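You operate a simulated robot arm through the tools that you are given. There is no shell and no other tool. Be economical: measure what you need, move in short steps, check, and stop when the job is done.

The job below is to be done with a simulated robot arm. You get a single attempt, and the scene is never put back.

Task
Clean the glue off the steel plate with the blue cloth and cleaner.
Fine: cleaner from the green tin; put its lid back on and the cloth back. What is to be rubbed or washed off counts as gone when no trace of it is left.

It is judged by the outcome, as a careful person would: the job done as asked, and still so three seconds after it is handed in. It fails if anything else is knocked over, pushed out of place, dropped, spilled or broken. Lids that push on must go on centred and level and be pressed home; caps that screw on are set level and turned clockwise until they are tight. Flat cloth is picked up by pressing the open fingertips on it (5 to 10 N) and closing them slowly along it; thin cloth reads only 2 to 8 mm in the jaws.

Robot
A 7-joint arm with a two-finger parallel gripper, fixed in place. Base frame: the origin is at the foot of the arm, x ahead of it, y to its left, z up. Lengths are in mm, angles in degrees, forces in N, time in s.
Its first joint turns from -166.0 to 166.0 degrees. Payload 4.4 kg.
Tool frame: the origin (TCP) lies between the finger pads and is the grasp point; the fingertips stand 23 mm ahead of it; z points along the fingers, y is the line along which they close. Largest opening 94 mm; finger width 38, thickness 10; the body of the gripper, 54 by 96 mm, starts 39 mm behind the TCP.
Orientation is told as [roll, pitch, yaw] about the base's x, y, z axes, in that order, counted from this pose: with the fingers straight down and closing along the base's y, the tool's x points along the base's -x, its y along +y and its z along -z.

Tools
- The arm moves only by the tool drive_tool. Its argument "rows" is a list of rows, each an object of numbers (a shift or turn left out is 0, a gripper value left out holds the last): "tx", "ty", "tz": the shift along the tool's x, y, z in units of 200 mm (1.0 is 200 mm); "ax", "ay", "az": the turn, a rotation vector about the tool's x, y, z in units of 90 degrees (1.0 is 90 degrees); "jaw": the finger opening in cm, from 0 to 9.4. In form: [{"tx": .., "ty": .., "tz": .., "ax": .., "ay": .., "az": .., "jaw": ..}, ...]. A call has 1 to 20 rows; each row is the pose to reach, as a shift and turn from the pose commanded when the call began, along the tool's axes at that moment. A call with a number of a shift or a turn outside -1 to 1 is refused whole. Rows are played at 5 a second. More than 50 mm and 8.6 degrees between two rows, or a gripper value outside its range, and nothing of the call is played. Where a pose cannot be reached the arm comes as near as it can. A force on the tool above 50 N (or 10 N above the force at the start of the call, whichever is more), or a blocked arm, ends the call early, and 0.2 s more pass. Each finger travels about 72 mm/s and halts on what it meets, pressing with about 41 N; the grip force reading is that of the motor and also rises with nothing between the fingers. The clock runs only during rows and for 0.2 s after the last one: add rows that repeat a pose to give the fingers time. The reply holds the time, the measured pose of the TCP, the force on the tool along the base axes, the opening and the grip force, in the units named above and with some noise, with the torque about the TCP (base axes, N m) and any sound that the robot's microphone picked up, and new pictures: "show" is both (left out), scene, wrist or none.
- Cameras (640 x 400 px; columns grow to the right, rows downward): "scene" is fixed at [402.5, 650.8, 1525.2]; the picture's right is [-0.94, -0.33, 0.00], its down [-0.15, 0.43, -0.89] and it looks along [0.29, -0.84, -0.45] (base axes); focal length 345 px, centre (320, 200). "wrist" rides on the gripper at [86, 16, -74] in the tool frame; the picture's right is [-0.18, 0.98, 0.00], its down [-0.58, -0.11, -0.81] and it looks along [-0.79, -0.15, 0.59] (tool axes); focal length 243 px, centre (320, 200). There is no depth. A picture from a camera that has moved, and an enlarged one, comes with that camera's place and axes in the base frame and with its lens.
- close_up(camera, box): a new picture of the part [left, top, right, bottom] of that camera's present view, enlarged. No time passes.
- hand_in(): hands the job in; it is judged then, once.

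Work in short steps. Places have to be worked out from the pictures, the camera data and where the tool is seen: move nearer, look again, correct. Check each grasp and each placing, and mend what went wrong. You have 120 turns and 200 pictures in all, those below and enlarged ones among them. Open the gripper and draw the arm clear of the work before you hand the job in, unless the task says otherwise; then end with one line.

The tools are called after "Emit:" by a JSON object that holds its "api" and its "payload". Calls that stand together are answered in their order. drive_tool: Moves the arm, as the interface text tells. Its arguments: {"type":"object","properties":{"rows":{"type":"array","items":{"type":"object","properties":{"tx":{"type":"number"},"ty":{"type":"number"},"tz":{"type":"number"},"ax":{"type":"number"},"ay":{"type":"number"},"az":{"type":"number"},"jaw":{"type":"number"}}}},"show":{"type":"string","enum":["both","scene","wrist","none"]}},"required":["rows"]} The other tools are called the same way: close_up (camera, box) takes an enlarged picture of a part of a camera's view; hand_in () hands the job in.

At the start:

```text
time: 0.0
eef_pos: [650.4, -391.2, 1258.7]
ee_rot: [0.1, 0.0, 0.0]
ft_force: [0.2, -0.4, 0.1]
moment: [-0.03, 0.03, -0.01]
opening: 94.0
finger_force: 0.1
```

scene: 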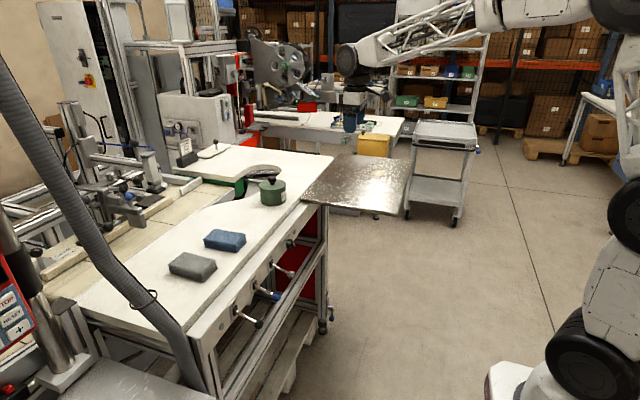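
wrist: 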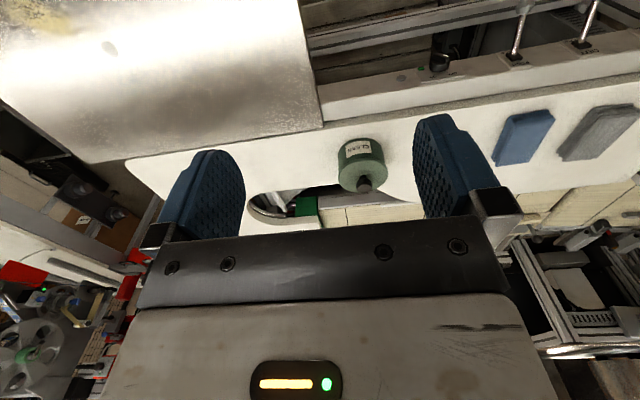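

I start by looking closer at the tin, the cloths and the plate.

Emit:
{"api": "close_up", "payload": {"camera": "scene", "box": [160, 140, 420, 300]}}

Emit:
{"api": "close_up", "payload": {"camera": "wrist", "box": [0, 0, 640, 220]}}

```text
2.46 times, centred on (290, 220) of scene
camera zoom: at [402.5, 650.8, 1525.2], right [-0.94, -0.33, 0.0], down [-0.15, 0.43, -0.89], along [0.29, -0.84, -0.45], focal length 850 px, centre (394, 151)
```

zoom: 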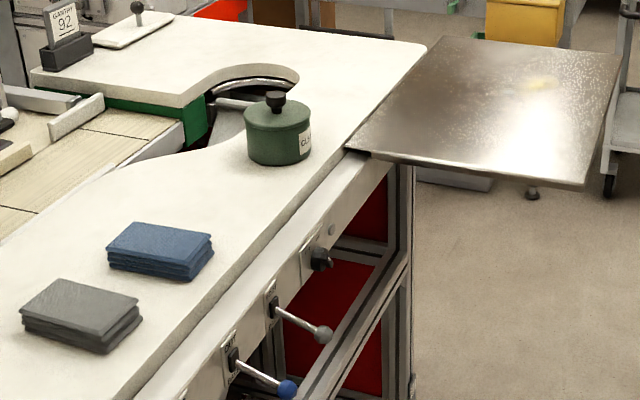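

```text
1.00 times, centred on (320, 110) of wrist (not enlarged: the box is as wide or as high as the picture)
camera zoom: at [563.0, -374.0, 1331.7], right [0.18, 0.98, 0.0], down [0.58, -0.11, 0.81], along [0.79, -0.15, -0.59], focal length 243 px, centre (320, 290)
```

zoom: 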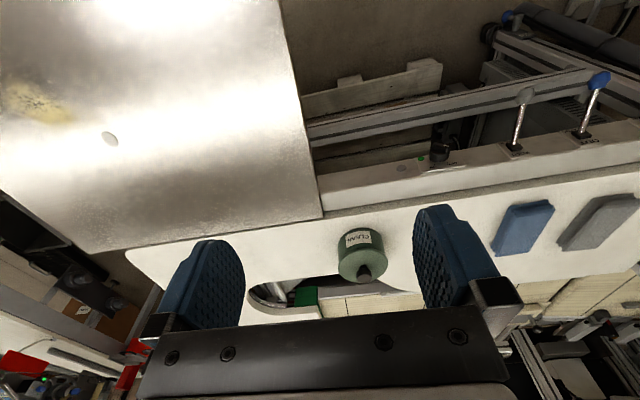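

The tin knob triangulates to about (930,-354,1035), the plate top to z≈940, the glue to about (615,-770) and the blue cloth to about (935,-62). I move toward the tin, staying high, for a better look.

Emit:
{"api": "drive_tool", "payload": {"rows": [{"tx": -0.2, "tz": 0.05}, {"tx": -0.4, "tz": 0.1, "ty": 0.04}, {"tx": -0.6, "tz": 0.15, "ty": 0.1}, {"tx": -0.8, "tz": 0.2, "ty": 0.15}]}}

```text
time: 1.0
eef_pos: [808.6, -361.6, 1219.3]
ee_rot: [0.1, 0.0, 0.0]
ft_force: [-0.6, 0.1, 0.7]
moment: [-0.02, 0.0, 0.02]
opening: 94.1
finger_force: 0.0
camera wrist: at [722.3, -345.5, 1293.1], right [0.18, 0.98, 0.0], down [0.58, -0.11, 0.81], along [0.79, -0.15, -0.59], focal length 243 px, centre (320, 200)
```

scene: 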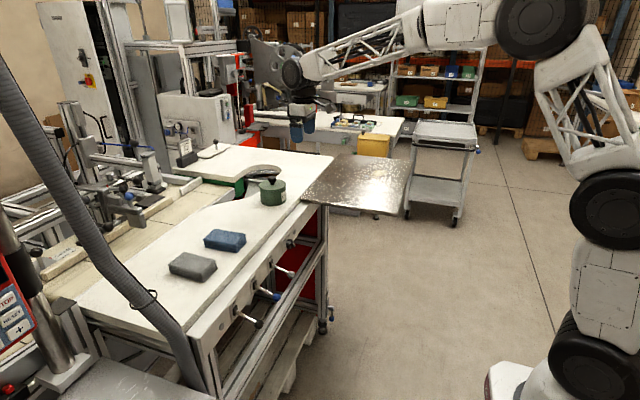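
wrist: 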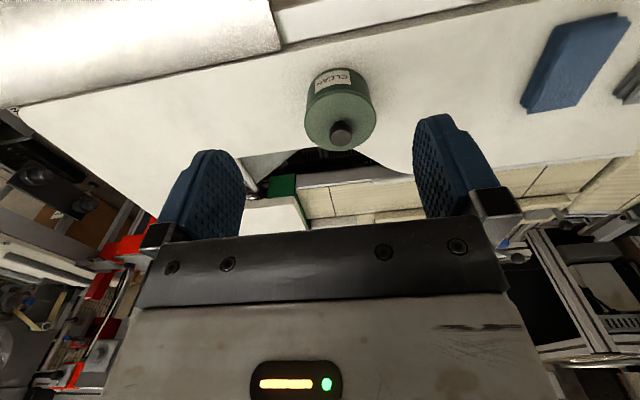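

Knob confirmed near (927,-355). I move above it and partly close the jaws.

Emit:
{"api": "drive_tool", "payload": {"rows": [{"tx": -0.2, "tz": 0.15, "ty": 0.01, "jaw": 6}, {"tx": -0.4, "tz": 0.3, "ty": 0.02, "jaw": 6}, {"tx": -0.59, "tz": 0.5, "ty": 0.03}, {"tx": -0.59, "tz": 0.5, "ty": 0.03}]}}

Emit:
{"api": "close_up", "payload": {"camera": "scene", "box": [220, 120, 340, 220]}}

```text
refused: row 3 steps farther than a row can; nothing moved
```

```text
4.00 times, centred on (280, 170) of scene
camera zoom: at [402.5, 650.8, 1525.2], right [-0.94, -0.33, 0.0], down [-0.15, 0.43, -0.89], along [0.29, -0.84, -0.45], focal length 1381 px, centre (480, 320)
```

zoom: 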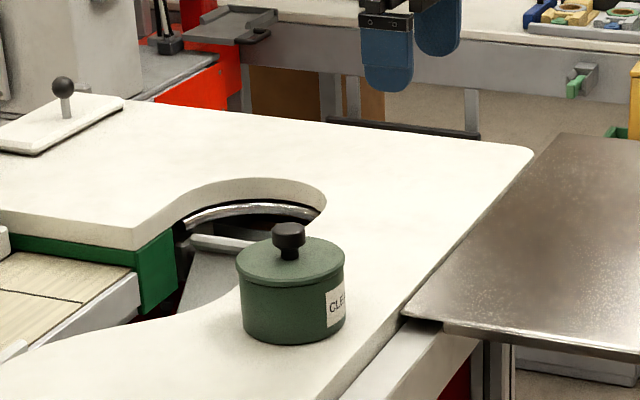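

I redo that with smaller steps: above the knob at about z=1110 first.

Emit:
{"api": "drive_tool", "payload": {"rows": [{"tx": -0.2, "tz": 0.14, "ty": 0.01, "jaw": 6}, {"tx": -0.4, "tz": 0.28, "ty": 0.02}, {"tx": -0.5, "tz": 0.4, "ty": 0.03}, {"tx": -0.59, "tz": 0.55, "ty": 0.03}, {"tx": -0.59, "tz": 0.55, "ty": 0.03}]}}

Emit:
{"api": "close_up", "payload": {"camera": "scene", "box": [220, 120, 340, 220]}}

```text
time: 2.2
eef_pos: [926.7, -355.6, 1108.3]
ee_rot: [0.0, 0.1, 0.0]
ft_force: [-0.7, -0.1, 0.0]
moment: [0.0, 0.02, 0.02]
opening: 59.9
finger_force: 0.0
camera wrist: at [840.2, -338.7, 1182.1], right [0.18, 0.98, 0.0], down [0.58, -0.11, 0.81], along [0.79, -0.15, -0.59], focal length 243 px, centre (320, 200)
```

scene: 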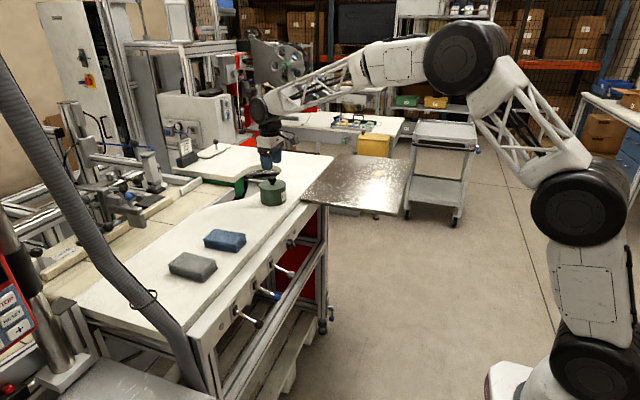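
wrist: 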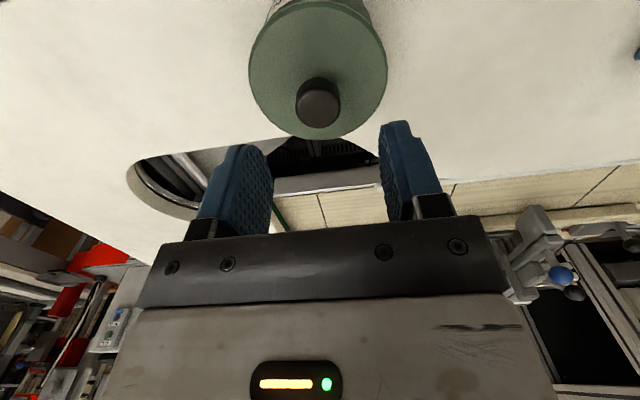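

```text
4.00 times, centred on (280, 170) of scene
camera zoom: at [402.5, 650.8, 1525.2], right [-0.94, -0.33, 0.0], down [-0.15, 0.43, -0.89], along [0.29, -0.84, -0.45], focal length 1381 px, centre (480, 320)
```

zoom: 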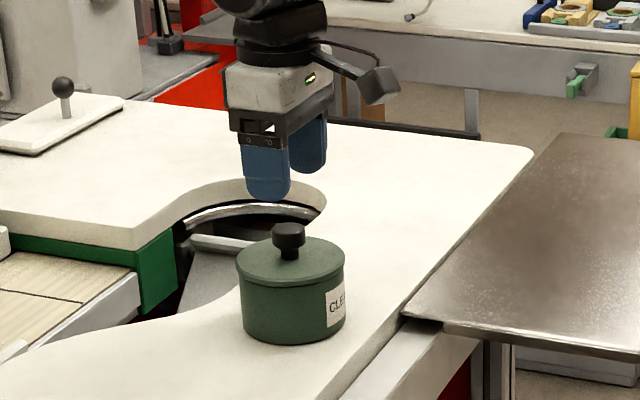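

Knob reads at (925,-356), directly beneath. I lower to z≈1046 with fingertips above the lid.

Emit:
{"api": "drive_tool", "payload": {"rows": [{"tz": 0.15}, {"tz": 0.25}, {"tz": 0.31}, {"tz": 0.31}]}}

Emit:
{"api": "close_up", "payload": {"camera": "scene", "box": [240, 140, 312, 200]}}

```text
time: 3.2
eef_pos: [927.0, -355.2, 1047.1]
ee_rot: [0.1, 0.0, 0.0]
ft_force: [-0.4, 0.5, -0.2]
moment: [0.02, -0.02, 0.02]
opening: 60.0
finger_force: 0.1
camera wrist: at [840.2, -338.4, 1120.8], right [0.18, 0.98, 0.0], down [0.58, -0.11, 0.81], along [0.79, -0.15, -0.59], focal length 243 px, centre (320, 200)
```

scene: 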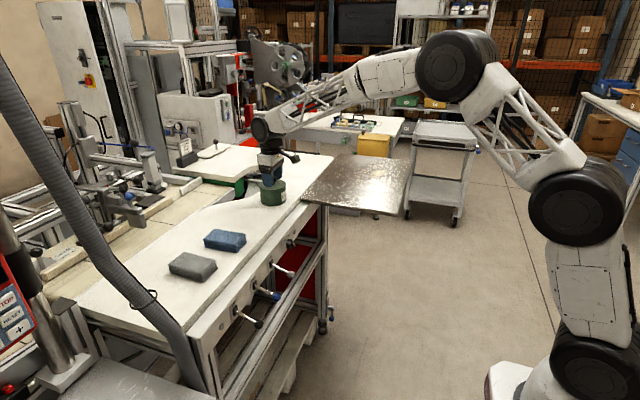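
wrist: 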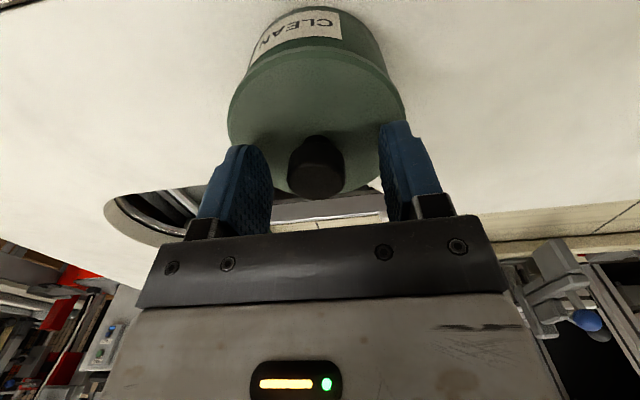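

```text
6.67 times, centred on (276, 170) of scene
camera zoom: at [402.5, 650.8, 1525.2], right [-0.94, -0.33, 0.0], down [-0.15, 0.43, -0.89], along [0.29, -0.84, -0.45], focal length 2301 px, centre (613, 400)
```

zoom: 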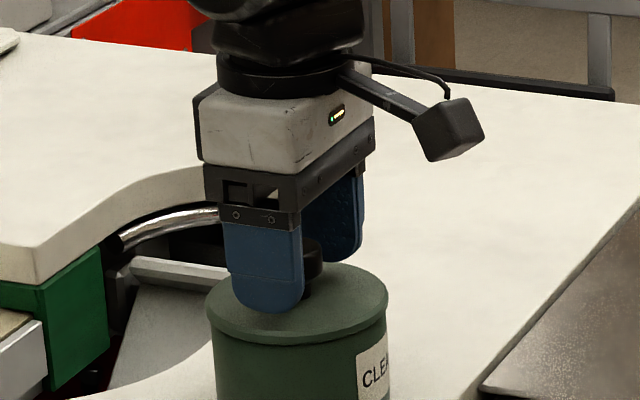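

The jaws straddle the knob centrally with tips just above the lid. I close.

Emit:
{"api": "drive_tool", "payload": {"rows": [{"jaw": 4.5}, {"jaw": 3.5}, {"jaw": 2.8}, {"jaw": 2.0}, {"jaw": 2.0}], "show": "wrist"}}

```text
time: 4.4
eef_pos: [928.0, -355.0, 1047.2]
ee_rot: [-0.1, 0.0, -0.1]
ft_force: [0.7, -0.8, 0.4]
moment: [0.04, 0.02, 0.01]
opening: 28.8
finger_force: 41.4
heard: snap
camera wrist: at [840.2, -338.4, 1120.9], right [0.18, 0.98, 0.0], down [0.58, -0.11, 0.81], along [0.79, -0.15, -0.59], focal length 243 px, centre (320, 200)
```

wrist: 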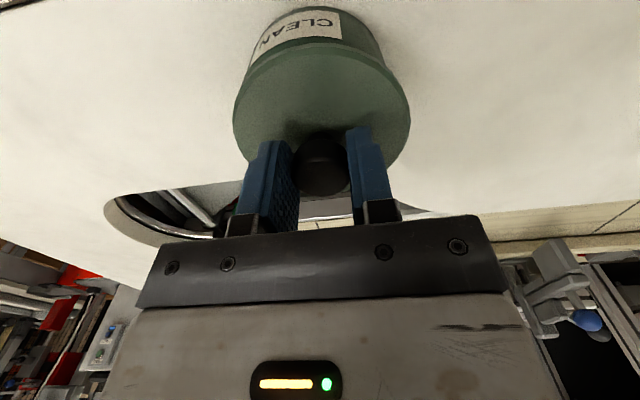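

Knob gripped at 28.8 mm. I lift straight up gently and check whether the tin stays.

Emit:
{"api": "drive_tool", "payload": {"rows": [{"tz": -0.01}, {"tz": -0.025}, {"tz": -0.04}, {"tz": -0.06}, {"tz": -0.1}], "show": "none"}}

Emit:
{"api": "close_up", "payload": {"camera": "scene", "box": [240, 140, 312, 220]}}

```text
time: 5.6
eef_pos: [928.8, -355.1, 1065.5]
ee_rot: [-0.1, 0.0, -0.1]
ft_force: [0.3, -0.1, -1.1]
moment: [-0.01, 0.03, 0.02]
opening: 28.3
finger_force: 40.8
```

```text
5.00 times, centred on (276, 180) of scene
camera zoom: at [402.5, 650.8, 1525.2], right [-0.94, -0.33, 0.0], down [-0.15, 0.43, -0.89], along [0.29, -0.84, -0.45], focal length 1726 px, centre (540, 300)
```

zoom: 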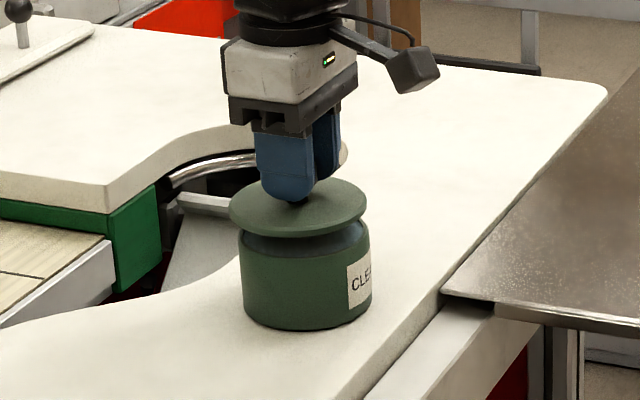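

Lid is off and the tin stayed put. I raise it, look into the tin, then carry the lid to clear bench at about (915,-210).

Emit:
{"api": "drive_tool", "payload": {"rows": [{"tz": -0.12}, {"tz": -0.25}, {"tz": -0.25, "ty": 0.2, "tx": 0.02}, {"tz": -0.25, "ty": 0.42, "tx": 0.04}, {"tz": -0.25, "ty": 0.62, "tx": 0.06}, {"tz": -0.25, "ty": 0.725, "tx": 0.06}, {"tz": -0.25, "ty": 0.725, "tx": 0.06}]}}

Emit:
{"api": "close_up", "payload": {"camera": "scene", "box": [180, 130, 340, 260]}}

```text
time: 7.2
eef_pos: [915.2, -210.1, 1117.4]
ee_rot: [0.0, 0.0, 0.0]
ft_force: [0.3, 0.4, -0.8]
moment: [0.02, 0.02, -0.04]
opening: 28.5
finger_force: 40.7
camera wrist: at [829.0, -193.5, 1191.2], right [0.18, 0.98, 0.0], down [0.58, -0.11, 0.81], along [0.79, -0.15, -0.59], focal length 243 px, centre (320, 200)
```

scene: 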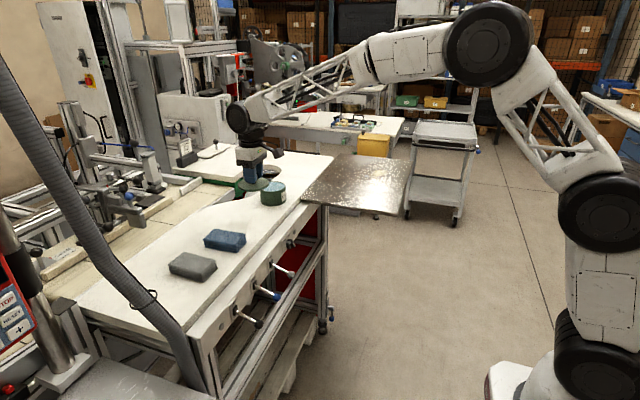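
wrist: 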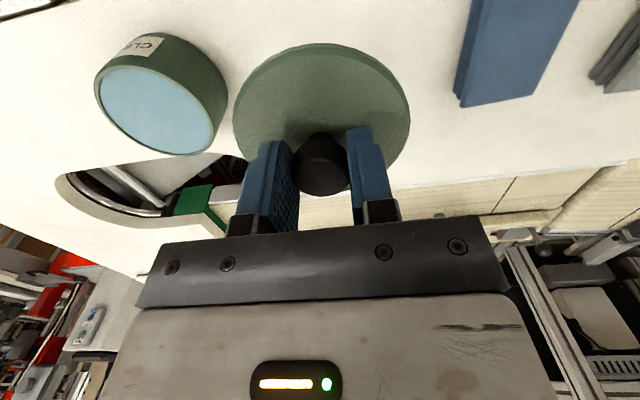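

```text
3.08 times, centred on (260, 195) of scene
camera zoom: at [402.5, 650.8, 1525.2], right [-0.94, -0.33, 0.0], down [-0.15, 0.43, -0.89], along [0.29, -0.84, -0.45], focal length 1062 px, centre (505, 215)
```

zoom: 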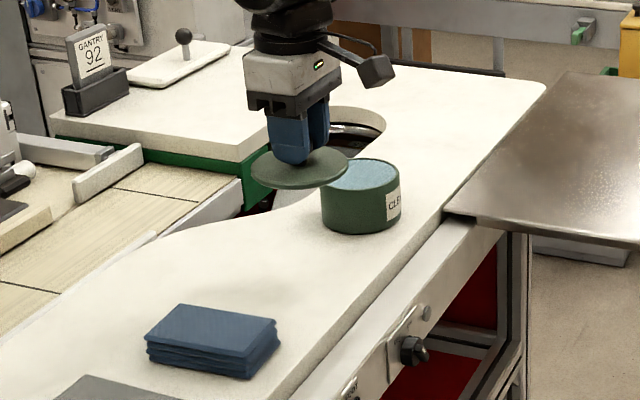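

The tin holds blue cleaner. I lower the lid toward the bench, first to z≈1008.

Emit:
{"api": "drive_tool", "payload": {"rows": [{"tz": 0.2}, {"tz": 0.4}, {"tz": 0.5}, {"tz": 0.53}, {"tz": 0.55}, {"tz": 0.55}], "show": "none"}}

Emit:
{"api": "close_up", "payload": {"camera": "scene", "box": [210, 150, 310, 250]}}

```text
time: 8.6
eef_pos: [916.9, -210.7, 1005.7]
ee_rot: [0.1, 0.0, 0.0]
ft_force: [0.3, 0.1, -0.4]
moment: [-0.03, 0.0, 0.01]
opening: 28.5
finger_force: 40.9
```

```text
4.00 times, centred on (260, 200) of scene
camera zoom: at [402.5, 650.8, 1525.2], right [-0.94, -0.33, 0.0], down [-0.15, 0.43, -0.89], along [0.29, -0.84, -0.45], focal length 1381 px, centre (560, 200)
```

zoom: 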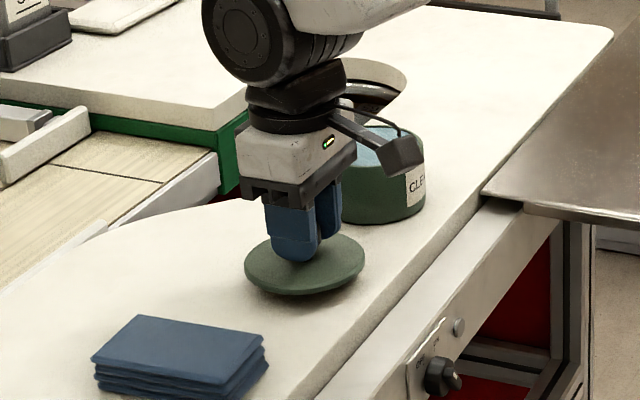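

Still a gap below. I continue down in small steps.

Emit:
{"api": "drive_tool", "payload": {"rows": [{"tz": 0.01}, {"tz": 0.02}, {"tz": 0.03}, {"tz": 0.04}], "show": "none"}}

Emit:
{"api": "close_up", "payload": {"camera": "scene", "box": [230, 190, 290, 230]}}

```text
time: 9.6
eef_pos: [915.1, -210.5, 998.5]
ee_rot: [0.0, 0.0, -0.1]
ft_force: [0.1, -0.6, -1.0]
moment: [0.0, 0.02, 0.02]
opening: 28.5
finger_force: 41.2
```

```text
10.00 times, centred on (260, 210) of scene
camera zoom: at [402.5, 650.8, 1525.2], right [-0.94, -0.33, 0.0], down [-0.15, 0.43, -0.89], along [0.29, -0.84, -0.45], focal length 3452 px, centre (920, 100)
```

zoom: 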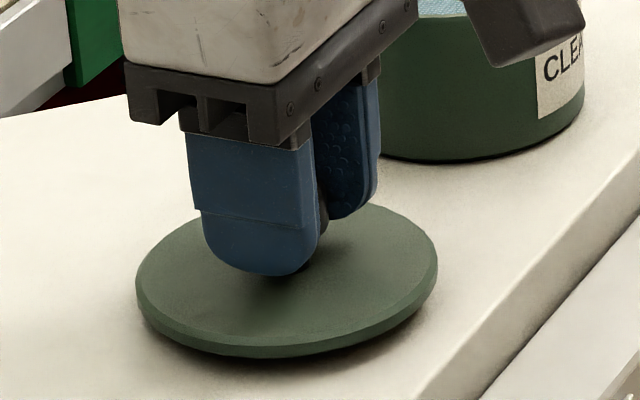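

Nearly down; still no force. Continue.

Emit:
{"api": "drive_tool", "payload": {"rows": [{"tz": 0.01}, {"tz": 0.02}, {"tz": 0.03}], "show": "none"}}

Emit:
{"api": "close_up", "payload": {"camera": "scene", "box": [230, 190, 290, 230]}}

```text
time: 10.4
eef_pos: [915.6, -210.0, 991.4]
ee_rot: [0.0, 0.0, -0.1]
ft_force: [0.7, -1.0, -0.7]
moment: [0.01, -0.02, -0.03]
opening: 28.5
finger_force: 40.9
```

```text
10.00 times, centred on (260, 210) of scene
camera zoom: at [402.5, 650.8, 1525.2], right [-0.94, -0.33, 0.0], down [-0.15, 0.43, -0.89], along [0.29, -0.84, -0.45], focal length 3452 px, centre (920, 100)
```

zoom: 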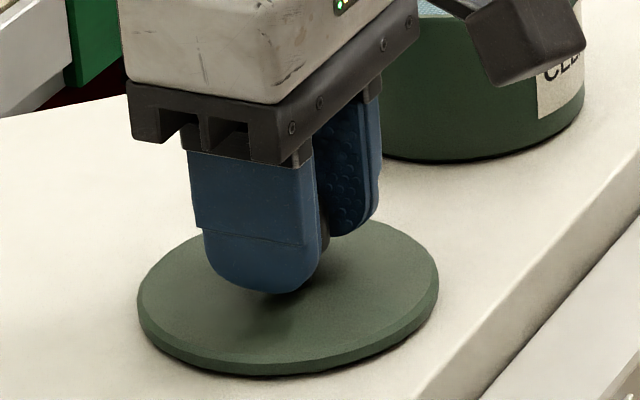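

Almost touching; 1 mm steps now.

Emit:
{"api": "drive_tool", "payload": {"rows": [{"tz": 0.005}, {"tz": 0.01}, {"tz": 0.015}], "show": "none"}}

```text
time: 11.2
eef_pos: [915.9, -210.3, 991.9]
ee_rot: [0.1, -0.1, 0.1]
ft_force: [-5.7, 1.3, 15.0]
moment: [0.15, 0.76, 0.0]
opening: 28.6
finger_force: 40.7
```

Contact at z≈991. I release and rise.

Emit:
{"api": "drive_tool", "payload": {"rows": [{"tz": 0.008, "jaw": 4}, {"tz": 0.005, "jaw": 6}, {"tz": 0.005, "jaw": 6}, {"tz": -0.2, "jaw": 6}, {"tz": -0.4, "jaw": 9.4}, {"tz": -0.55}], "show": "wrist"}}

Emit:
{"api": "close_up", "payload": {"camera": "scene", "box": [180, 160, 330, 290]}}

```text
time: 12.6
eef_pos: [914.5, -209.5, 1098.4]
ee_rot: [-0.1, 0.1, 0.0]
ft_force: [-0.8, -0.5, -0.3]
moment: [0.04, 0.03, 0.01]
opening: 93.8
finger_force: 0.0
camera wrist: at [828.4, -192.5, 1172.4], right [0.18, 0.98, 0.0], down [0.58, -0.11, 0.81], along [0.79, -0.15, -0.59], focal length 243 px, centre (320, 200)
```

wrist: 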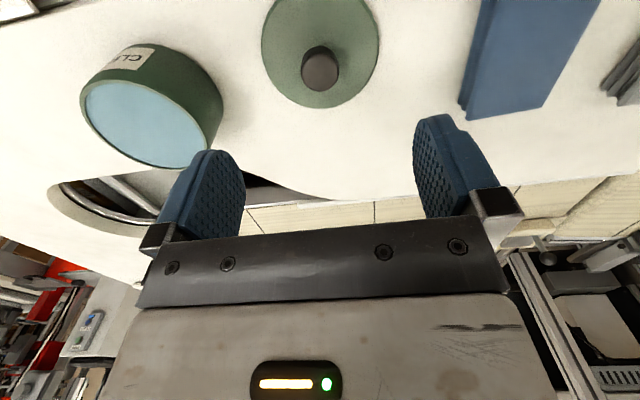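

```text
3.08 times, centred on (255, 225) of scene
camera zoom: at [402.5, 650.8, 1525.2], right [-0.94, -0.33, 0.0], down [-0.15, 0.43, -0.89], along [0.29, -0.84, -0.45], focal length 1062 px, centre (520, 123)
```

zoom: 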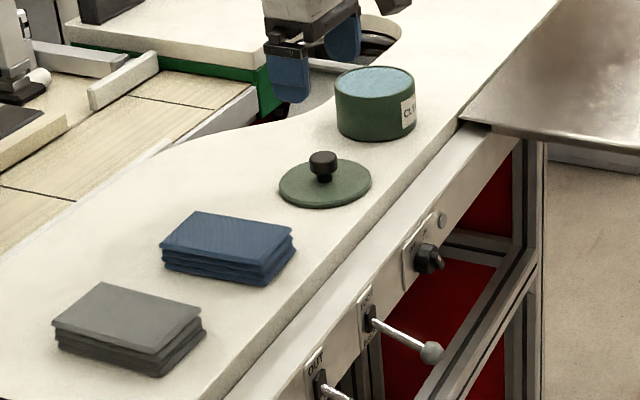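

Lid rests flat. The blue folded cloth spans about x 887–994, y −91…−30, top z≈974. I move over it for a precise look.

Emit:
{"api": "drive_tool", "payload": {"rows": [{"ty": 0.2}, {"ty": 0.4, "tx": -0.06}, {"ty": 0.6, "tx": -0.11}, {"ty": 0.75, "tx": -0.12}, {"ty": 0.75, "tx": -0.12}], "show": "wrist"}}

Emit:
{"api": "close_up", "payload": {"camera": "scene", "box": [190, 210, 260, 260]}}

```text
time: 13.8
eef_pos: [941.2, -59.2, 1098.0]
ee_rot: [0.0, 0.1, 0.0]
ft_force: [0.1, -0.3, -0.8]
moment: [0.01, -0.02, -0.03]
opening: 93.8
finger_force: 0.0
camera wrist: at [853.5, -43.0, 1171.3], right [0.18, 0.98, 0.0], down [0.58, -0.11, 0.81], along [0.79, -0.15, -0.59], focal length 243 px, centre (320, 200)
```

wrist: 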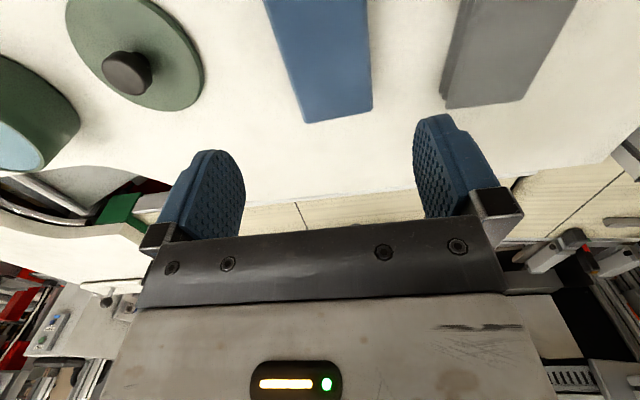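

```text
8.00 times, centred on (225, 235) of scene
camera zoom: at [402.5, 650.8, 1525.2], right [-0.94, -0.33, 0.0], down [-0.15, 0.43, -0.89], along [0.29, -0.84, -0.45], focal length 2762 px, centre (1080, -80)
```

zoom: 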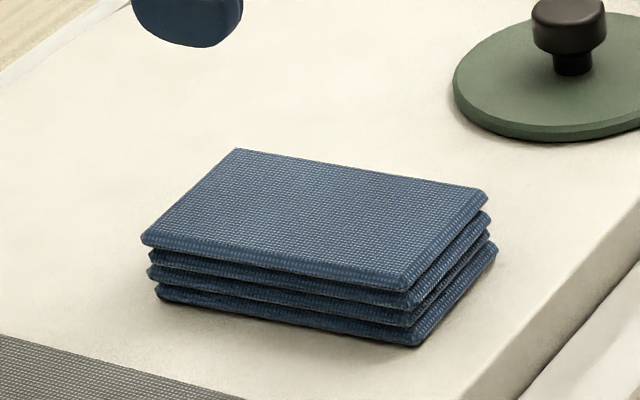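

The stack is 104×62×24 mm and turned ~3°; it fits between the jaws. I descend straddling it to fingertip z≈958.

Emit:
{"api": "drive_tool", "payload": {"rows": [{"tz": 0.2, "az": -0.037}, {"tz": 0.4, "az": -0.037, "ty": 0.01}, {"tz": 0.5, "az": -0.037, "ty": 0.01}, {"tz": 0.585, "az": -0.037, "ty": 0.01}, {"tz": 0.585, "az": -0.037, "ty": 0.01}], "show": "wrist"}}

Emit:
{"api": "close_up", "payload": {"camera": "scene", "box": [190, 200, 260, 260]}}

```text
time: 15.0
eef_pos: [940.5, -57.7, 983.2]
ee_rot: [0.0, 0.0, 3.3]
ft_force: [1.1, 0.8, -0.6]
moment: [-0.02, -0.01, 0.0]
opening: 93.8
finger_force: 0.0
camera wrist: at [851.9, -45.5, 1056.6], right [0.13, 0.99, 0.0], down [0.59, -0.07, 0.81], along [0.8, -0.1, -0.59], focal length 243 px, centre (320, 200)
```

wrist: 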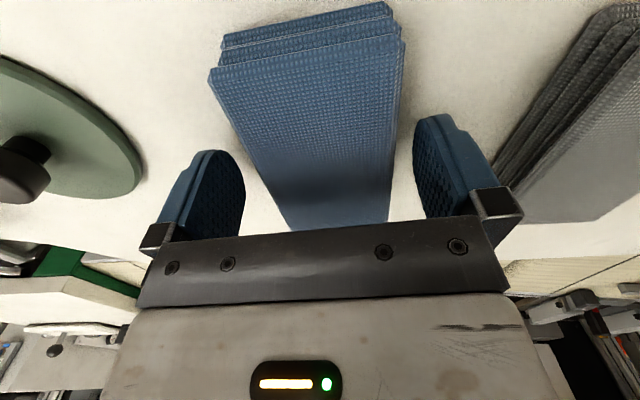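

```text
6.67 times, centred on (225, 230) of scene
camera zoom: at [402.5, 650.8, 1525.2], right [-0.94, -0.33, 0.0], down [-0.15, 0.43, -0.89], along [0.29, -0.84, -0.45], focal length 2301 px, centre (953, 0)
```

zoom: 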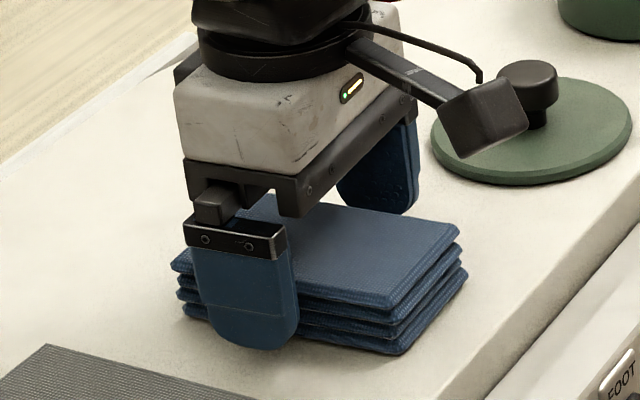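

Jaws straddle the stack cleanly. I close gradually.

Emit:
{"api": "drive_tool", "payload": {"rows": [{"jaw": 8}, {"jaw": 7}, {"jaw": 6}, {"jaw": 5}, {"jaw": 5}], "show": "wrist"}}

Emit:
{"api": "close_up", "payload": {"camera": "scene", "box": [190, 200, 260, 260]}}

```text
time: 16.2
eef_pos: [940.0, -56.3, 982.5]
ee_rot: [0.1, 0.0, 3.3]
ft_force: [0.3, 0.1, -0.4]
moment: [-0.03, -0.01, -0.01]
opening: 64.1
finger_force: 41.2
camera wrist: at [851.8, -45.5, 1056.7], right [0.13, 0.99, 0.0], down [0.59, -0.07, 0.81], along [0.8, -0.1, -0.59], focal length 243 px, centre (320, 200)
```

wrist: 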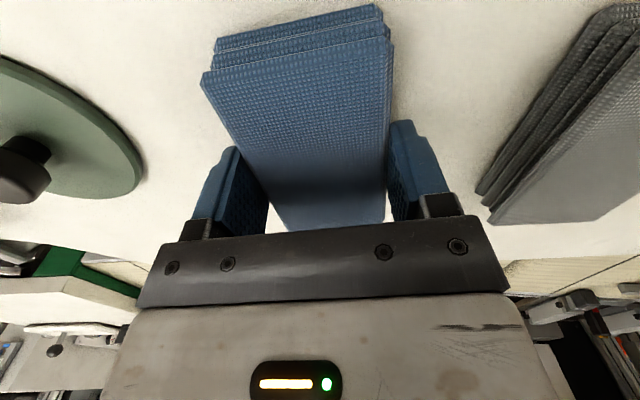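

```text
6.67 times, centred on (225, 230) of scene
camera zoom: at [402.5, 650.8, 1525.2], right [-0.94, -0.33, 0.0], down [-0.15, 0.43, -0.89], along [0.29, -0.84, -0.45], focal length 2301 px, centre (953, 0)
```

zoom: 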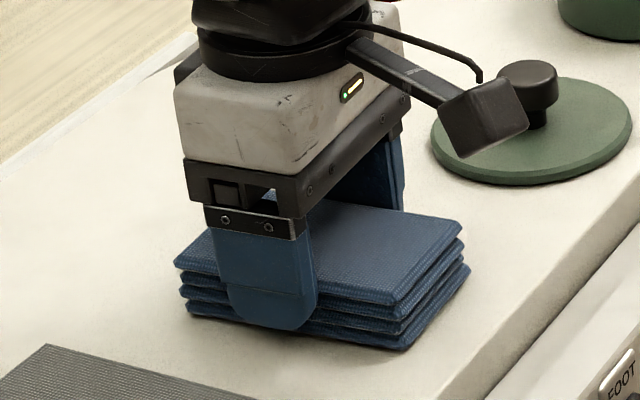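

Solid grip on the folded cloth (64 mm) at (940,-57.5,982.5), yaw 3.3. I lift and travel toward the tin, stopping short to view its cleaner level.

Emit:
{"api": "drive_tool", "payload": {"rows": [{"tz": -0.1}, {"tz": -0.3}, {"tz": -0.5}, {"tz": -0.7}, {"tz": -0.75, "ty": -0.15}, {"tz": -0.75, "ty": -0.35}, {"tz": -0.75, "ty": -0.55}, {"tz": -0.75, "ty": -0.75, "az": 0.037}, {"tz": -0.75, "ty": -0.95, "az": 0.037}, {"tz": -0.75, "ty": -0.95, "az": 0.037}]}}

Emit:
{"api": "close_up", "payload": {"camera": "scene", "box": [230, 140, 310, 210]}}

```text
time: 18.4
eef_pos: [950.3, -247.0, 1130.5]
ee_rot: [0.0, -0.1, 0.1]
ft_force: [0.3, 0.2, 0.6]
moment: [-0.01, -0.05, 0.0]
opening: 63.9
finger_force: 40.5
camera wrist: at [863.3, -231.2, 1204.8], right [0.18, 0.98, 0.0], down [0.58, -0.11, 0.81], along [0.79, -0.15, -0.59], focal length 243 px, centre (320, 200)
```

scene: 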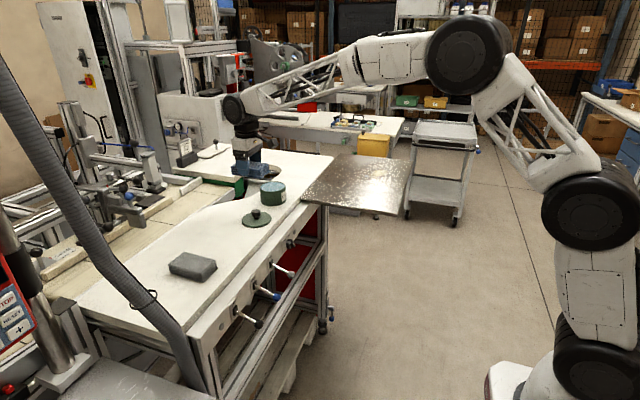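
wrist: 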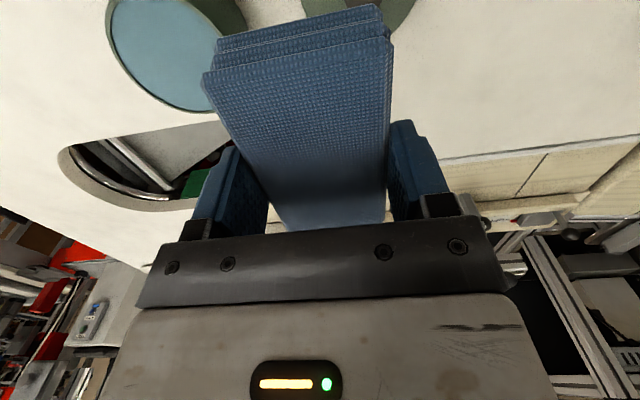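

```text
5.71 times, centred on (270, 175) of scene
camera zoom: at [402.5, 650.8, 1525.2], right [-0.94, -0.33, 0.0], down [-0.15, 0.43, -0.89], along [0.29, -0.84, -0.45], focal length 1972 px, centre (606, 343)
```

zoom: 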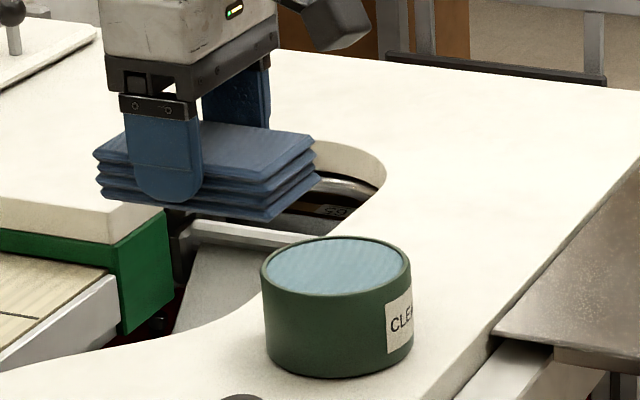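

The tin rim is at about z=1008, centre (928,-356), with a blue wet surface just inside. I will dip the cloth's near end tilted 15°; first position above and tilt.

Emit:
{"api": "drive_tool", "payload": {"rows": [{"ty": -0.2}, {"ty": -0.4, "ay": -0.05}, {"ty": -0.545, "ay": -0.11, "tx": 0.01}, {"ty": -0.545, "ay": -0.167, "tx": 0.01, "tz": 0.1}, {"ty": -0.545, "ay": -0.167, "tx": 0.01, "tz": 0.1}]}}

Emit:
{"api": "close_up", "payload": {"camera": "scene", "box": [230, 140, 310, 210]}}

```text
time: 19.6
eef_pos: [949.8, -357.4, 1112.9]
ee_rot: [-0.1, -15.1, 0.0]
ft_force: [0.0, 0.6, -0.6]
moment: [0.01, 0.03, -0.02]
opening: 64.2
finger_force: 41.4
camera wrist: at [845.9, -340.4, 1160.9], right [0.18, 0.98, 0.05], down [0.35, -0.11, 0.93], along [0.92, -0.15, -0.36], focal length 243 px, centre (320, 200)
```

scene: 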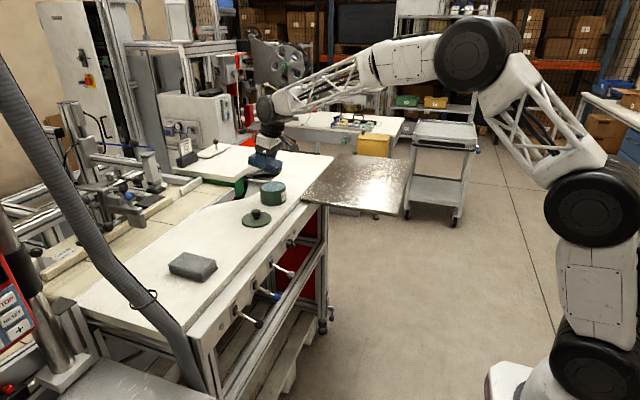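
wrist: 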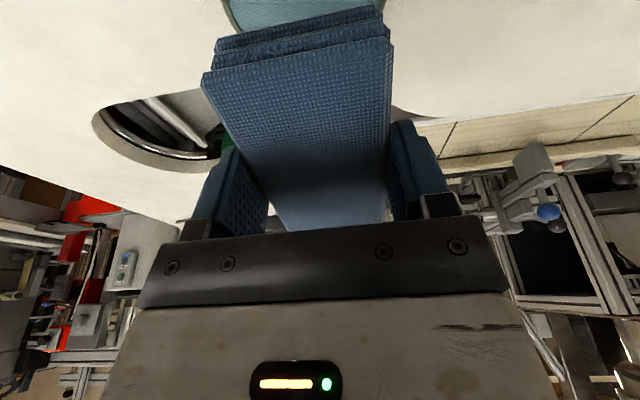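

```text
5.71 times, centred on (270, 175) of scene
camera zoom: at [402.5, 650.8, 1525.2], right [-0.94, -0.33, 0.0], down [-0.15, 0.43, -0.89], along [0.29, -0.84, -0.45], focal length 1972 px, centre (606, 343)
```

zoom: 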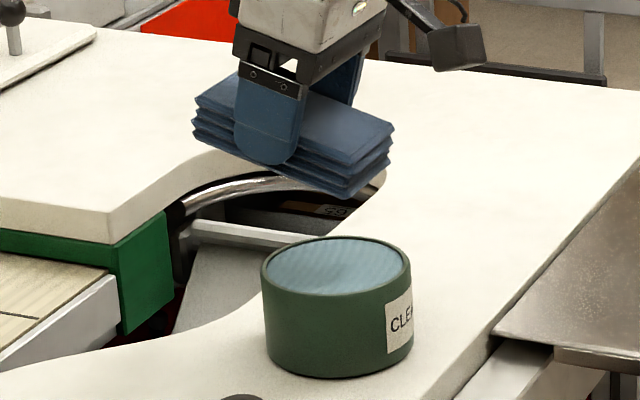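

Tilted correctly. I descend vertically to where the near edge is at roughly the rim height (TCP z≈1052).

Emit:
{"api": "drive_tool", "payload": {"rows": [{"tz": 0.1, "tx": 0.03, "ty": 0.006}, {"tz": 0.2, "tx": 0.06, "ty": 0.006}, {"tz": 0.26, "tx": 0.08, "ty": 0.006}, {"tz": 0.292, "tx": 0.088, "ty": 0.006}], "show": "wrist"}}

Emit:
{"api": "close_up", "payload": {"camera": "scene", "box": [240, 150, 300, 210]}}

```text
time: 20.6
eef_pos: [948.1, -357.3, 1052.0]
ee_rot: [-0.1, -15.0, 0.1]
ft_force: [-3.2, 0.6, 13.4]
moment: [0.04, 0.79, -0.03]
opening: 64.0
finger_force: 40.6
camera wrist: at [844.1, -340.1, 1101.3], right [0.18, 0.98, 0.05], down [0.35, -0.11, 0.93], along [0.92, -0.15, -0.36], focal length 243 px, centre (320, 200)
```

wrist: 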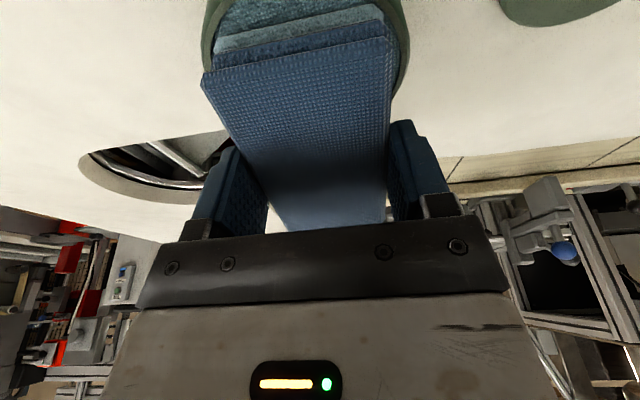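

```text
6.67 times, centred on (270, 180) of scene
camera zoom: at [402.5, 650.8, 1525.2], right [-0.94, -0.33, 0.0], down [-0.15, 0.43, -0.89], along [0.29, -0.84, -0.45], focal length 2301 px, centre (653, 333)
```

zoom: 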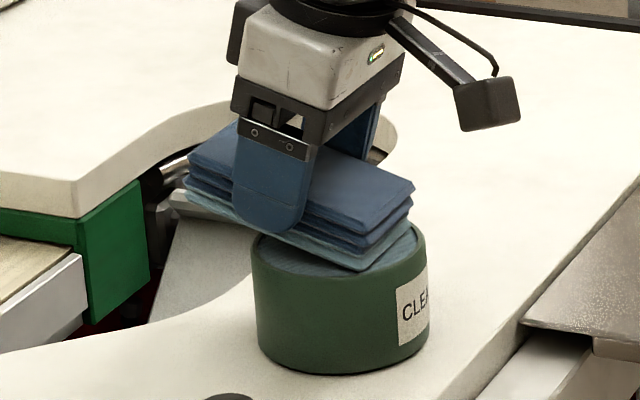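

Contact at 13 N and the bottom layer has turned wet (teal). I lift straight up and level the cloth.

Emit:
{"api": "drive_tool", "payload": {"rows": [{"tz": -0.05, "tx": -0.013}, {"tz": -0.2, "tx": -0.054}, {"tz": -0.4, "tx": -0.107}, {"tz": -0.5, "tx": -0.134, "ay": 0.06}, {"tz": -0.5, "tx": -0.134, "ay": 0.12}, {"tz": -0.5, "tx": -0.134, "ay": 0.167}, {"tz": -0.5, "tx": -0.134, "ay": 0.167}]}}

Emit:
{"api": "close_up", "payload": {"camera": "scene", "box": [220, 120, 320, 210]}}

```text
time: 22.2
eef_pos: [947.9, -356.0, 1154.6]
ee_rot: [0.0, 0.0, 0.0]
ft_force: [1.1, 0.0, 0.5]
moment: [0.02, 0.01, 0.01]
opening: 64.0
finger_force: 41.1
camera wrist: at [860.9, -338.7, 1229.2], right [0.18, 0.98, 0.0], down [0.58, -0.11, 0.81], along [0.79, -0.15, -0.59], focal length 243 px, centre (320, 200)
```

scene: 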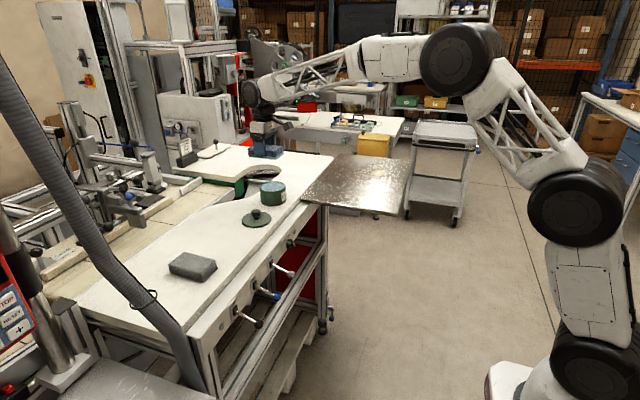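
wrist: 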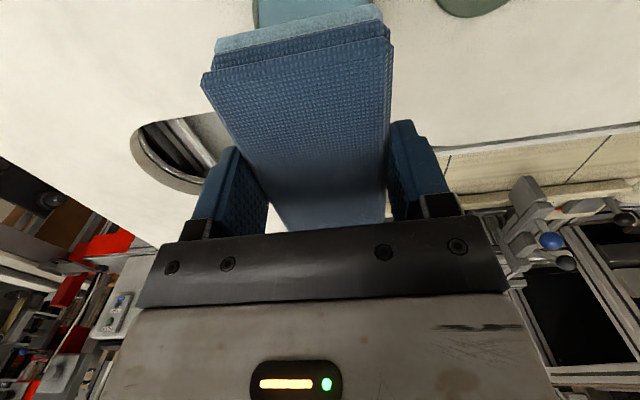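

```text
4.44 times, centred on (270, 165) of scene
camera zoom: at [402.5, 650.8, 1525.2], right [-0.94, -0.33, 0.0], down [-0.15, 0.43, -0.89], along [0.29, -0.84, -0.45], focal length 1534 px, centre (542, 356)
```

zoom: 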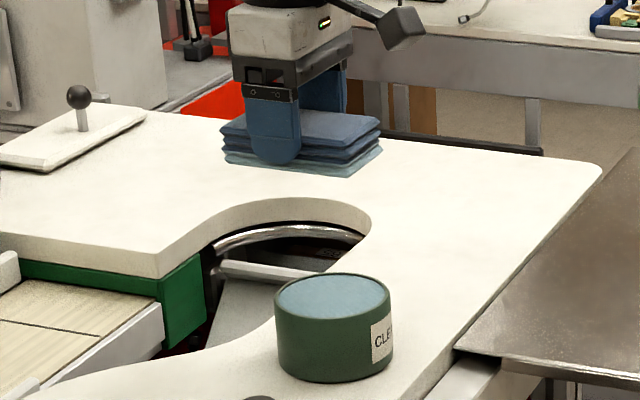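

The cloth is wet on its underside. I now travel over the plate toward the glue, staying high.

Emit:
{"api": "drive_tool", "payload": {"rows": [{"tx": 0.17, "ty": -0.12}, {"tx": 0.34, "ty": -0.24}, {"tx": 0.51, "ty": -0.36}, {"tx": 0.68, "ty": -0.48}, {"tx": 0.85, "ty": -0.6}, {"tx": 1.0, "ty": -0.72}, {"tx": 1.0, "ty": -0.92}, {"tx": 1.0, "ty": -0.98}]}}

Emit:
{"api": "close_up", "payload": {"camera": "scene", "box": [300, 140, 420, 230]}}

```text
time: 24.0
eef_pos: [746.2, -551.9, 1157.2]
ee_rot: [0.0, -0.1, 0.0]
ft_force: [0.6, -0.5, -1.2]
moment: [-0.03, -0.03, -0.01]
opening: 64.3
finger_force: 41.4
camera wrist: at [659.7, -533.9, 1230.0], right [0.18, 0.98, 0.0], down [0.58, -0.11, 0.81], along [0.79, -0.15, -0.59], focal length 243 px, centre (320, 200)
```

scene: 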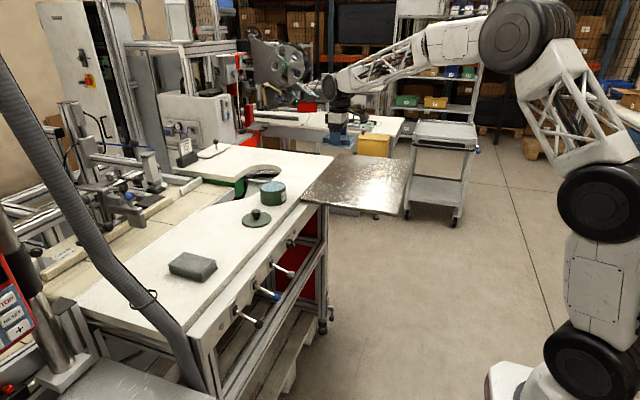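
wrist: 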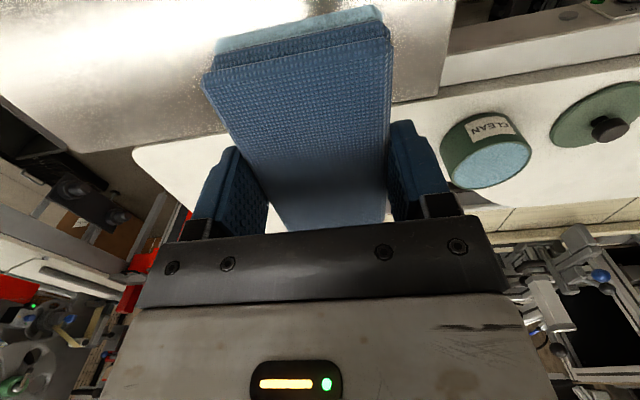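

```text
4.44 times, centred on (360, 185) of scene
camera zoom: at [402.5, 650.8, 1525.2], right [-0.94, -0.33, 0.0], down [-0.15, 0.43, -0.89], along [0.29, -0.84, -0.45], focal length 1534 px, centre (142, 267)
```

zoom: 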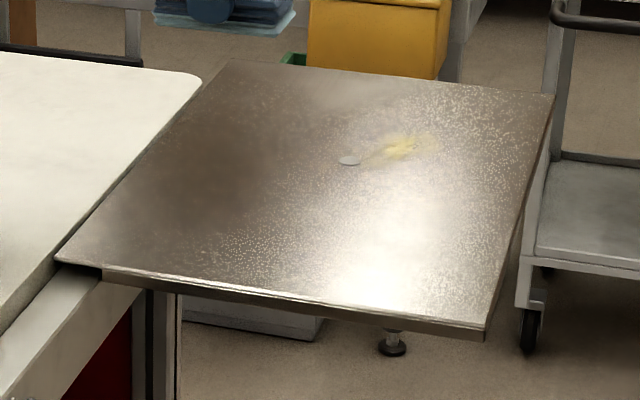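

The glue (yellow smear) is near (615,-784), with a small disc near (662,-718). I shift so the wrist camera sees them beside the cloth.

Emit:
{"api": "drive_tool", "payload": {"rows": [{"tx": 0.2}, {"tx": 0.4}, {"tx": 0.6, "ty": -0.05}, {"tx": 0.66, "ty": -0.15}, {"tx": 0.66, "ty": -0.15}], "show": "none"}}

Emit:
{"api": "close_up", "payload": {"camera": "wrist", "box": [0, 0, 240, 150]}}

Emit:
{"api": "close_up", "payload": {"camera": "scene", "box": [350, 155, 400, 185]}}

```text
time: 25.2
eef_pos: [613.6, -582.3, 1155.0]
ee_rot: [0.0, 0.0, 0.1]
ft_force: [-0.3, -0.2, 0.1]
moment: [0.01, 0.0, -0.02]
opening: 63.9
finger_force: 41.0
```

```text
2.67 times, centred on (120, 75) of wrist
camera zoom: at [526.1, -565.9, 1228.4], right [0.18, 0.98, 0.0], down [0.58, -0.11, 0.81], along [0.79, -0.15, -0.59], focal length 647 px, centre (853, 533)
```

zoom: 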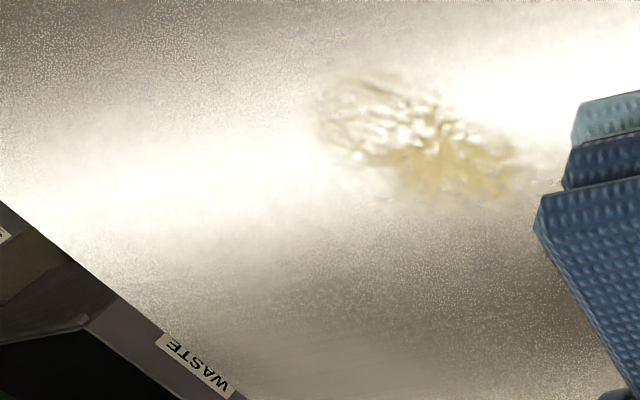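

```text
12.80 times, centred on (375, 170) of scene
camera zoom: at [402.5, 650.8, 1525.2], right [-0.94, -0.33, 0.0], down [-0.15, 0.43, -0.89], along [0.29, -0.84, -0.45], focal length 4418 px, centre (-384, 584)
```

zoom: 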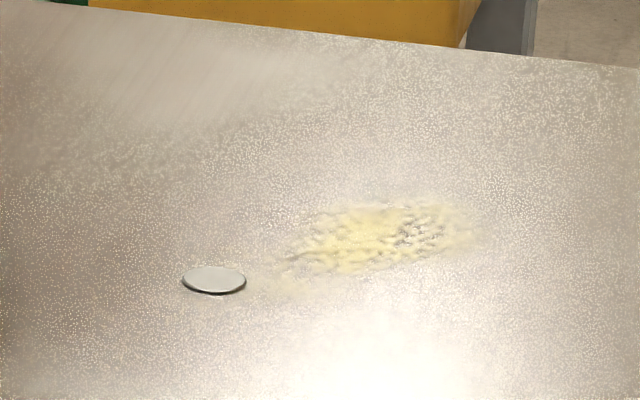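

A loose disc lies right next to the glue and mustn't be moved. I shift +y and a bit lower so the wrist camera sees both precisely.

Emit:
{"api": "drive_tool", "payload": {"rows": [{"ty": 0.2, "tz": 0.05}, {"ty": 0.2, "tz": 0.25}, {"ty": 0.2, "tz": 0.4}, {"ty": 0.2, "tz": 0.4}], "show": "none"}}

Emit:
{"api": "close_up", "payload": {"camera": "wrist", "box": [0, 0, 240, 150]}}

```text
time: 26.2
eef_pos: [612.8, -540.6, 1074.7]
ee_rot: [0.0, 0.0, 0.0]
ft_force: [-0.8, -1.2, -1.4]
moment: [0.01, 0.01, -0.02]
opening: 63.9
finger_force: 41.0
```

```text
2.67 times, centred on (120, 75) of wrist
camera zoom: at [527.1, -524.8, 1147.7], right [0.18, 0.98, 0.0], down [0.58, -0.11, 0.81], along [0.79, -0.15, -0.59], focal length 647 px, centre (853, 533)
```

zoom: 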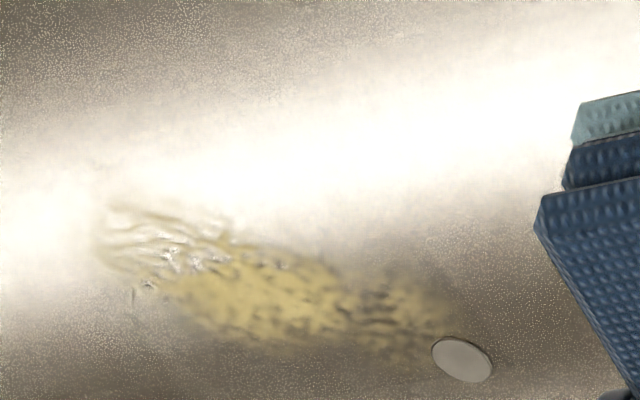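

Disc centre ≈(660,-705), r≈12; glue spans from about (587,-785) to (655,-700), reaching beside the disc. I first position the cloth over the glue with its +x edge short of the disc (TCP (586,-718)), then lower to just above the plate.

Emit:
{"api": "drive_tool", "payload": {"rows": [{"tx": 0.07, "ty": -0.2}, {"tx": 0.13, "ty": -0.4}, {"tx": 0.13, "ty": -0.6}, {"tx": 0.13, "ty": -0.8}, {"tx": 0.13, "ty": -0.887, "tz": 0.1}, {"tx": 0.13, "ty": -0.887, "tz": 0.28}, {"tx": 0.13, "ty": -0.887, "tz": 0.4}, {"tx": 0.13, "ty": -0.887, "tz": 0.4}]}}

Emit:
{"api": "close_up", "payload": {"camera": "scene", "box": [330, 130, 410, 190]}}

```text
time: 28.0
eef_pos: [589.0, -719.0, 994.7]
ee_rot: [0.1, -0.1, 0.0]
ft_force: [0.7, 0.1, -0.3]
moment: [-0.01, 0.02, 0.0]
opening: 64.1
finger_force: 41.3
camera wrist: at [502.0, -701.9, 1068.4], right [0.18, 0.98, 0.0], down [0.58, -0.11, 0.81], along [0.79, -0.15, -0.59], focal length 243 px, centre (320, 200)
```

scene: 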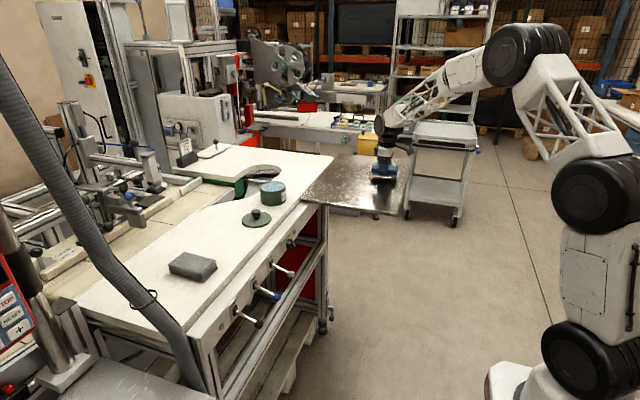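
wrist: 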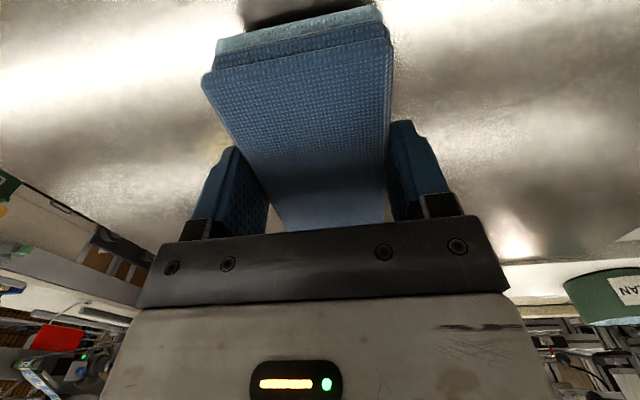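

```text
6.67 times, centred on (370, 160) of scene
camera zoom: at [402.5, 650.8, 1525.2], right [-0.94, -0.33, 0.0], down [-0.15, 0.43, -0.89], along [0.29, -0.84, -0.45], focal length 2301 px, centre (-13, 467)
```

zoom: 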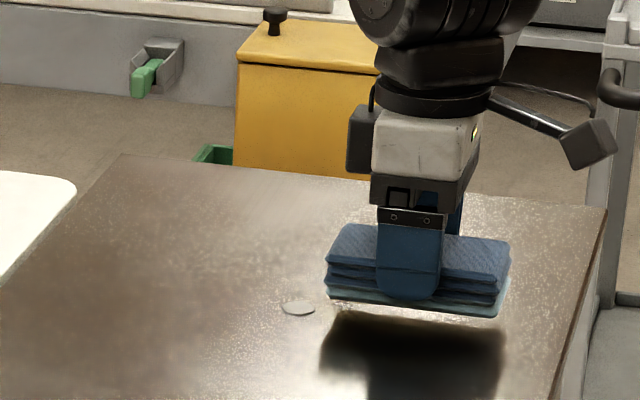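

Disc is about 6 mm clear of the cloth's +x edge. I lower in small steps to contact.

Emit:
{"api": "drive_tool", "payload": {"rows": [{"tz": 0.015}, {"tz": 0.03}, {"tz": 0.04}, {"tz": 0.05}], "show": "none"}}

```text
time: 29.0
eef_pos: [589.6, -718.8, 984.4]
ee_rot: [0.0, -0.1, 0.0]
ft_force: [0.7, 0.4, -1.1]
moment: [0.01, 0.01, -0.04]
opening: 63.9
finger_force: 41.0
```

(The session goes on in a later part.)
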